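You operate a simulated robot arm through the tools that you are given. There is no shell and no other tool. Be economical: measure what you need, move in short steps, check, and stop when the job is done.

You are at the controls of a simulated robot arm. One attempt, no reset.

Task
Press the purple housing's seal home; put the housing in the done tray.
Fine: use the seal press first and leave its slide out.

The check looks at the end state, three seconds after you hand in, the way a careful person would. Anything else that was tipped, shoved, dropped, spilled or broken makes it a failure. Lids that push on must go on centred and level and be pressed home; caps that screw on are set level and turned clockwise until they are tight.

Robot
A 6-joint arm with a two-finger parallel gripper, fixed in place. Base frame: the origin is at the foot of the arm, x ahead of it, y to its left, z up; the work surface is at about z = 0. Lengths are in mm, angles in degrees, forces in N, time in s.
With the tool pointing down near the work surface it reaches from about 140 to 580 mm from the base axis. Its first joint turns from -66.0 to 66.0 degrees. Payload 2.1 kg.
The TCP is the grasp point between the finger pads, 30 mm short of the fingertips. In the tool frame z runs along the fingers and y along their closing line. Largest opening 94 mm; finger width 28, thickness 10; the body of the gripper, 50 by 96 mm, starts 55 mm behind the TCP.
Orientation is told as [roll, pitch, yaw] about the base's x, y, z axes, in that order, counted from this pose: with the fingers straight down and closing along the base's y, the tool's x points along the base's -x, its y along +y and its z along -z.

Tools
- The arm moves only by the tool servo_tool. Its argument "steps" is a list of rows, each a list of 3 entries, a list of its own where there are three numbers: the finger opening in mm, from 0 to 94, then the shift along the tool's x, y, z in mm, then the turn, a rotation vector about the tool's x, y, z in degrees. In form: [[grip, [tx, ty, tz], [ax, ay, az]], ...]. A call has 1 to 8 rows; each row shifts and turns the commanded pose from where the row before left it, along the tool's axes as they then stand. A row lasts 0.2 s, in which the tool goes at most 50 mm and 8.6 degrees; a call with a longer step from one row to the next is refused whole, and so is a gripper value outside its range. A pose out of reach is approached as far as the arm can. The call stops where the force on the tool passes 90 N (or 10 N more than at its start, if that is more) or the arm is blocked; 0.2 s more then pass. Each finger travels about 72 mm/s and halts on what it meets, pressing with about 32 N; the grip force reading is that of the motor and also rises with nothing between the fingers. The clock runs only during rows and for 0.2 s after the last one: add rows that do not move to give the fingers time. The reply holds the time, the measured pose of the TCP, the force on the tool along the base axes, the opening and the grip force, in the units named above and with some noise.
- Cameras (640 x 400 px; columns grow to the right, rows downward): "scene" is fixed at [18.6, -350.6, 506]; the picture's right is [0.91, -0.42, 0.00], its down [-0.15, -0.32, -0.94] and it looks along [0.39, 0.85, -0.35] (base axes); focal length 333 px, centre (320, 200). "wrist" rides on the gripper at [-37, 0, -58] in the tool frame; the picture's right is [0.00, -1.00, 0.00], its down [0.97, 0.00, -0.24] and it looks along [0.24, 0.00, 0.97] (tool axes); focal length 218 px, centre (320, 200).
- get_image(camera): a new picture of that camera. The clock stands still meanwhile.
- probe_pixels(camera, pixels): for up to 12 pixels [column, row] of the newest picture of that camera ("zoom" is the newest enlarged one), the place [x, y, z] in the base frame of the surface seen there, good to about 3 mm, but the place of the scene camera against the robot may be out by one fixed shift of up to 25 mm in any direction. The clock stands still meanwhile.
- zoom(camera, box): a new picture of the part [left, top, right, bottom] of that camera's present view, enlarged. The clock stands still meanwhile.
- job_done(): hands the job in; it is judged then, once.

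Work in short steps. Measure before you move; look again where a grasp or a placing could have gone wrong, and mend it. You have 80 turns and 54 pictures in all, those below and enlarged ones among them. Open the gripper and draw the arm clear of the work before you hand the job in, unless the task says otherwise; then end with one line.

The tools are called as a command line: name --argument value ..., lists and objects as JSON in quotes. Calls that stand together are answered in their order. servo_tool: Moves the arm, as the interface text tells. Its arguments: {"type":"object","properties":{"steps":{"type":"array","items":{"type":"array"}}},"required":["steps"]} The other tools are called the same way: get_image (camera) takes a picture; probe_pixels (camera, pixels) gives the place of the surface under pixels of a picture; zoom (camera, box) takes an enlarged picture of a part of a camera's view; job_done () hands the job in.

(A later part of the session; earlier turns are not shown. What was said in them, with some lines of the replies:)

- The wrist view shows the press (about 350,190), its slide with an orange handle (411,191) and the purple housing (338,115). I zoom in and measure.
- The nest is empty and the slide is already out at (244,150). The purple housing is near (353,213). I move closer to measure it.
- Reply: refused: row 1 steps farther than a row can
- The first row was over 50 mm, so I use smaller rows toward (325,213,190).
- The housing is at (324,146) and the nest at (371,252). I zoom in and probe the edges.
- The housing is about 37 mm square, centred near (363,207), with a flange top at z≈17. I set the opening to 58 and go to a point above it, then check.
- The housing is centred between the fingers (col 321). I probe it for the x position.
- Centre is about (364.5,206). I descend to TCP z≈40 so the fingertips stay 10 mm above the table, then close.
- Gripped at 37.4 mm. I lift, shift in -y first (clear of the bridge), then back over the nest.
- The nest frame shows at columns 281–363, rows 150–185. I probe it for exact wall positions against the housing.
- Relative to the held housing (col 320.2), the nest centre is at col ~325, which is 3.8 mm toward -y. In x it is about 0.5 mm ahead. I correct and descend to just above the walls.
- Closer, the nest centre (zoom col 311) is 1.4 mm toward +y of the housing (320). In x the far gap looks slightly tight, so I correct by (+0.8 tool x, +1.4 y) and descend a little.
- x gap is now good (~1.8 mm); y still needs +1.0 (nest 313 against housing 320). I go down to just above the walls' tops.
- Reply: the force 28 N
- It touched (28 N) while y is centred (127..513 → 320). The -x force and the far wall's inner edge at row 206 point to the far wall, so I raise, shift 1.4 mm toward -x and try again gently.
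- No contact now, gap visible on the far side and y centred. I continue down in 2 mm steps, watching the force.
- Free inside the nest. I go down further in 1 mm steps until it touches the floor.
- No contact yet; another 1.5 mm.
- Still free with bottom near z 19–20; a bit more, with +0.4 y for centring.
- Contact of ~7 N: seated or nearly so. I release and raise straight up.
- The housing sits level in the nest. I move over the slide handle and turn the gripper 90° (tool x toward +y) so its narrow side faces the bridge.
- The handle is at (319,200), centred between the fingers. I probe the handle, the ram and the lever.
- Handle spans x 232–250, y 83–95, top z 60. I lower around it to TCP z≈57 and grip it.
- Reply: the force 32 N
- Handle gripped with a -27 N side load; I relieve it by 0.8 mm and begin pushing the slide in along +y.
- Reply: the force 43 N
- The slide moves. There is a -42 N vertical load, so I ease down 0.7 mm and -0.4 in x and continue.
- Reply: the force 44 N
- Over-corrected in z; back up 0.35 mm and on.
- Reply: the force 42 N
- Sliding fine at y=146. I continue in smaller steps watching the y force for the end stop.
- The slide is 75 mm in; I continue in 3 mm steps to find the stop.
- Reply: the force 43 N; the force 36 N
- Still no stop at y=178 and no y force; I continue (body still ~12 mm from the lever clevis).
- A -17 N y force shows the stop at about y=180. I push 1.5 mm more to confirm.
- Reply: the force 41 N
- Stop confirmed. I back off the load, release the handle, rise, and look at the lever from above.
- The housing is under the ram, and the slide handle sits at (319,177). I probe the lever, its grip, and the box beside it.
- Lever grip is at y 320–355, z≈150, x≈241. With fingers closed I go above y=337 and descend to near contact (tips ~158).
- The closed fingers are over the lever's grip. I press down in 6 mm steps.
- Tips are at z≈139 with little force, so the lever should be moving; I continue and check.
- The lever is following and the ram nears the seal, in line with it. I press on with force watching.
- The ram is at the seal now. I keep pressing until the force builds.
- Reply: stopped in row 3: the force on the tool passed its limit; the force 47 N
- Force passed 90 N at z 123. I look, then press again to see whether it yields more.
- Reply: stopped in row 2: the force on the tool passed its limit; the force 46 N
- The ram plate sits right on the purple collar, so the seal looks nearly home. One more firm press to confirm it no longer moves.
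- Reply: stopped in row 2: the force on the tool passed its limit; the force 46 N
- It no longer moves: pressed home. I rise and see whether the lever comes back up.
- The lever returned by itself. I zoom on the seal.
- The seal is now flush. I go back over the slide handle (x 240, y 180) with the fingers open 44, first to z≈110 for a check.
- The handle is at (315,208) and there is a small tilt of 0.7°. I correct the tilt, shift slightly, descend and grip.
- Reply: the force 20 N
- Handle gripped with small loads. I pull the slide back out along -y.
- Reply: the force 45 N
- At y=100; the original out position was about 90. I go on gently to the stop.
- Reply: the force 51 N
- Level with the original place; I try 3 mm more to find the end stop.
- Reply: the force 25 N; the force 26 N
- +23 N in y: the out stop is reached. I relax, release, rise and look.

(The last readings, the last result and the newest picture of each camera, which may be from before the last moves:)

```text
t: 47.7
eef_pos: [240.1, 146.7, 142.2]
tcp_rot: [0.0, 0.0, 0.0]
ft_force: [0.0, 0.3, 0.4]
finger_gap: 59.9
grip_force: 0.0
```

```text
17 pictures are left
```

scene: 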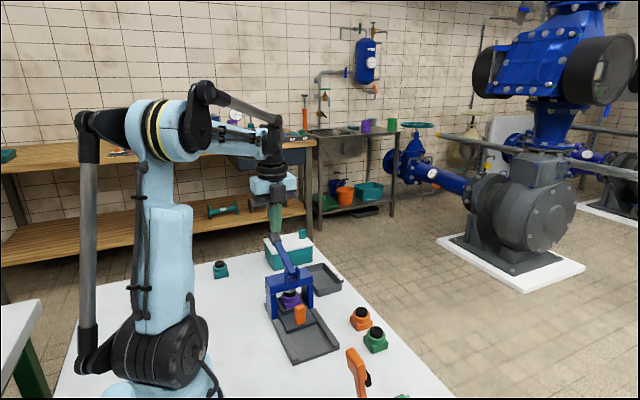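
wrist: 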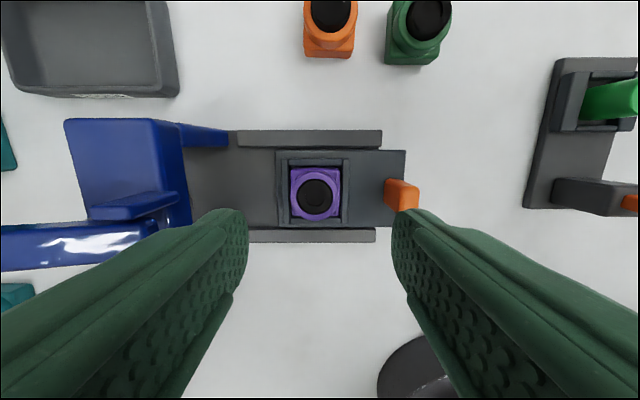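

The slide is out and the housing is at (315,193). I zoom and probe it for centring and seal height.

zoom --camera "wrist" --box '[265, 140, 425, 240]'

probe_pixels --camera "wrist" --pixels '[[316, 195], [316, 215], [294, 174], [337, 173], [294, 213], [337, 214], [316, 207], [400, 195]]'

```text
4.00 times, centred on (345, 190) of wrist
```

zoom: 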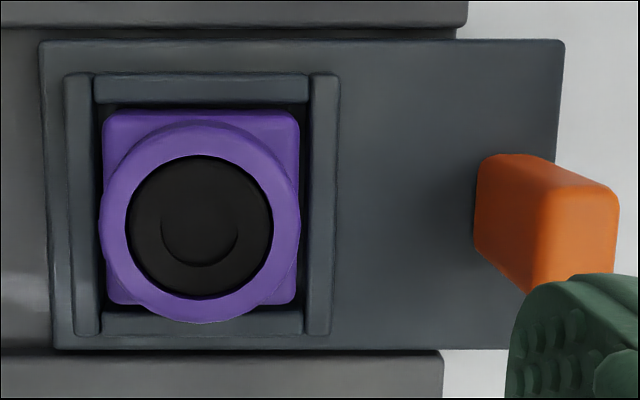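

```text
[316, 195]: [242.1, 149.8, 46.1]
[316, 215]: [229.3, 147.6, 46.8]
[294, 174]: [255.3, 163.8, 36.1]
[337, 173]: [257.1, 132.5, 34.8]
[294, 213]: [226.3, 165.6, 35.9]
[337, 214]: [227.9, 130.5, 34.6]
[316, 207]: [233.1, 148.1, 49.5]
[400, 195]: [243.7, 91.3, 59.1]
```

The seal is flush (z≈46, level with the collar). I centre on the housing (≈+3 mm y, +1 mm x) and descend to grip it.

servo_tool --steps '[[54, [-1, 3.2, 0], [0, 0, 0]], [54, [0, 0, 40], [0, 0, 0]], [54, [0, 0, 30], [0, 0, 0]], [54, [0, 0, 12.5], [0, 0, 0]], [54, [0, 0, 0], [0, 0, 0]]]'

get_image --camera "wrist"

```text
t: 48.9
eef_pos: [241.0, 150.0, 59.1]
tcp_rot: [0.0, -0.1, -0.1]
ft_force: [-0.2, -0.4, 0.4]
finger_gap: 54.0
grip_force: 0.1
```

```text
15 pictures are left
```

wrist: 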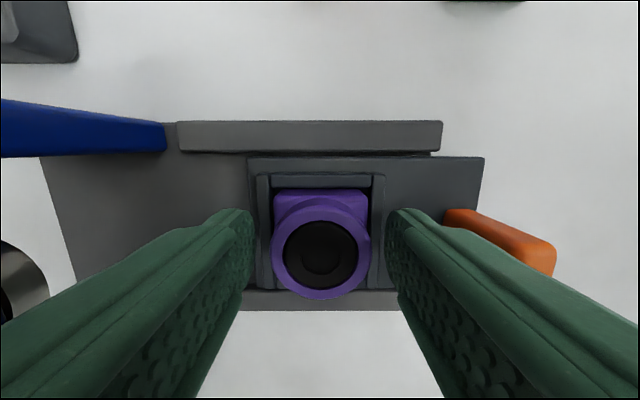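

The housing is centred between the fingers (col 320). I close and lift straight up slowly.

servo_tool --steps '[[44, [0, 0, 0], [0, 0, 0]], [36, [0, 0, 0], [0, 0, 0]], [30, [0, 0, 0], [0, 0, 0]], [30, [0, 0, 0], [0, 0, 0]], [30, [0, 0, -5], [0, 0, 0]], [30, [0, 0, -10], [0, 0, 0]], [30, [0, 0, -40], [0, 0, 0]], [30, [0, 0, -20], [0, 0, 0]]]'

get_image --camera "wrist"

```text
t: 50.7
eef_pos: [240.8, 149.4, 134.1]
tcp_rot: [0.0, 0.1, 0.0]
ft_force: [-0.3, 0.3, -2.4]
finger_gap: 37.4
grip_force: 31.0
```

```text
14 pictures are left
```

wrist: 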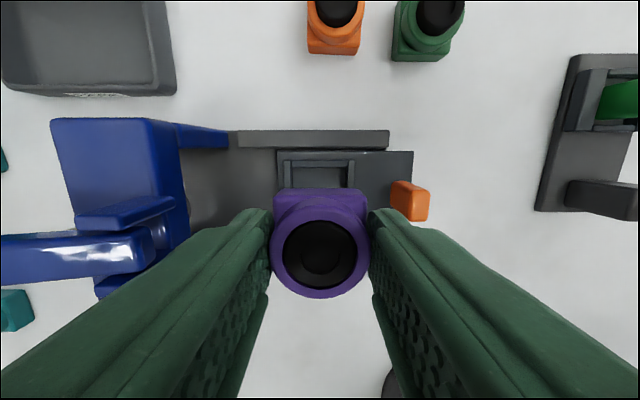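

Housing held, slide stays out. I move +x 115, then +y 170 to above the Done tray.

servo_tool --steps '[[30, [-40, 0, -5], [0, 0, 0]], [30, [-40, 0, 0], [0, 0, 0]], [30, [-35, 0, 0], [0, 0, 0]], [30, [0, 45, 0], [0, 0, 0]], [30, [0, 45, 0], [0, 0, 0]], [30, [0, 45, 0], [0, 0, 0]], [30, [0, 35, 0], [0, 0, 0]], [30, [0, 0, 0], [0, 0, 0]]]'

get_image --camera "wrist"

```text
t: 52.5
eef_pos: [356.6, 321.3, 139.9]
tcp_rot: [0.0, -0.1, -0.1]
ft_force: [-0.2, 0.3, -1.2]
finger_gap: 37.4
grip_force: 31.9
```

```text
13 pictures are left
```

wrist: 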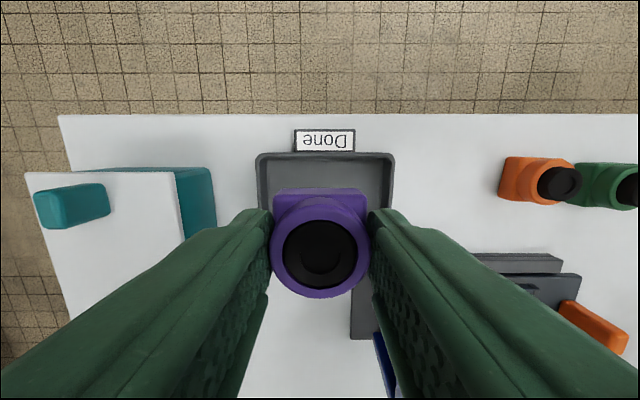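

Above the tray (rim cols 257–394, rows from 152). I probe the tray.

probe_pixels --camera "wrist" --pixels '[[325, 156], [325, 180], [262, 180], [389, 180], [275, 175], [378, 175], [325, 165], [195, 200]]'

zoom --camera "scene" --box '[250, 220, 370, 320]'

```text
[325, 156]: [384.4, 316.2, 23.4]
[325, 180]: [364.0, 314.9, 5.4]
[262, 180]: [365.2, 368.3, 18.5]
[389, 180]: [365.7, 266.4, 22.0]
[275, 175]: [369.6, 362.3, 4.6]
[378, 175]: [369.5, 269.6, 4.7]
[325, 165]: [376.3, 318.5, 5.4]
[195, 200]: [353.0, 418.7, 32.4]
```

```text
4.00 times, centred on (310, 270) of scene
```

zoom: 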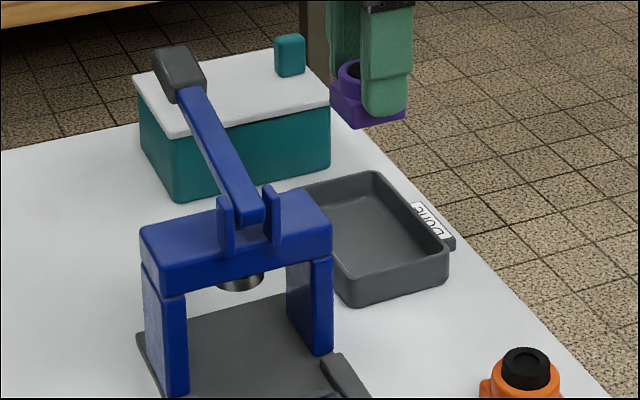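

Tray floor z≈5, centre ≈(353,317). I shift by (-4.5 x, -4 y) and descend to just above the floor.

servo_tool --steps '[[30, [4.5, -4, 0], [0, 0, 0]], [30, [0, 0, 40], [0, 0, 0]], [30, [0, 0, 35], [0, 0, 0]], [30, [0, 0, 14], [0, 0, 0]], [30, [0, 0, 2], [0, 0, 0]], [30, [0, 0, 0], [0, 0, 0]]]'

get_image --camera "wrist"

```text
t: 53.9
eef_pos: [353.4, 314.5, 49.7]
tcp_rot: [0.0, 0.0, -0.1]
ft_force: [0.1, -0.3, -1.6]
finger_gap: 37.5
grip_force: 32.1
```

```text
11 pictures are left
```

wrist: 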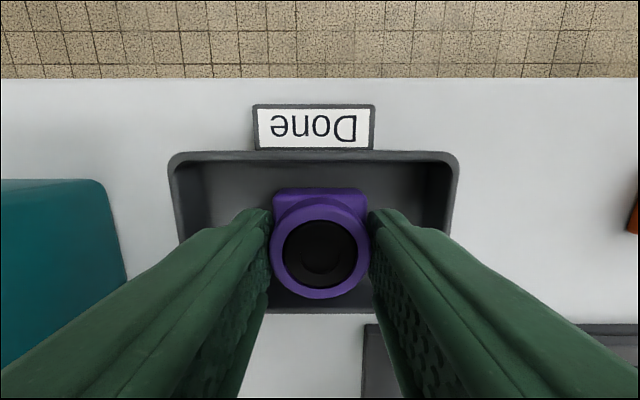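

The housing is well inside the tray. I lower in small steps to touch.

servo_tool --steps '[[30, [0, 0, 1], [0, 0, 0]], [30, [0, 0, 1], [0, 0, 0]], [30, [0, 0, 1], [0, 0, 0]], [30, [0, 0, 0], [0, 0, 0]]]'

```text
t: 54.9
eef_pos: [351.8, 314.9, 44.7]
tcp_rot: [-0.1, 0.1, -0.2]
ft_force: [1.5, -0.8, 10.7]
finger_gap: 37.4
grip_force: 32.2
```

Contact with the tray floor. I open and rise straight up.

servo_tool --steps '[[42, [0, 0, 0], [0, 0, 0]], [50, [0, 0, 0], [0, 0, 0]], [54, [0, 0, 0], [0, 0, 0]], [54, [0, 0, -30], [0, 0, 0]], [54, [0, 0, -45], [0, 0, 0]], [54, [0, 0, -45], [0, 0, 0]], [54, [0, 0, -45], [0, 0, 0]], [54, [0, 0, 0], [0, 0, 0]]]'

get_image --camera "wrist"

zoom --camera "scene" --box '[220, 220, 400, 380]'

```text
t: 56.7
eef_pos: [351.6, 314.0, 210.6]
tcp_rot: [0.0, 0.0, -0.1]
ft_force: [0.1, -0.1, 0.3]
finger_gap: 54.0
grip_force: 0.1
```

```text
10 pictures are left
```

wrist: 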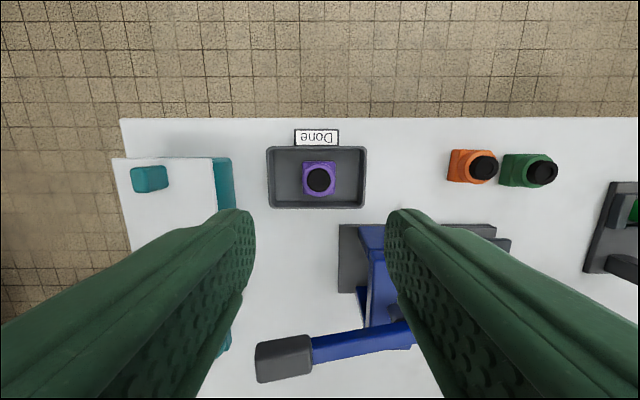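

```text
2.50 times, centred on (310, 300) of scene
```

zoom: 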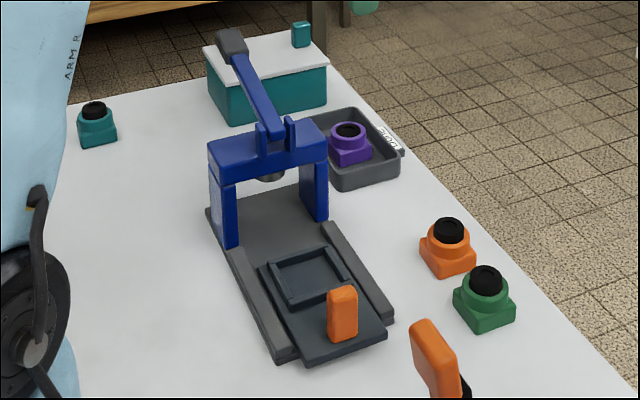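

The housing stands in the Done tray with its seal flush, the slide is out and the lever is up. I open fully, rise clear and hand in.

servo_tool --steps '[[70, [0, 0, -45], [0, 0, 0]], [90, [0, 0, -45], [0, 0, 0]], [90, [0, 0, 0], [0, 0, 0]]]'

job_done

```text
t: 57.5
eef_pos: [349.5, 315.9, 300.4]
tcp_rot: [0.0, 0.0, -0.1]
ft_force: [0.9, 0.7, 0.4]
finger_gap: 89.7
grip_force: 0.1
```

```text
The job is handed in.
```

The purple housing's seal is pressed home, the housing is upright in the Done tray, and the press slide is left out with its lever back up.
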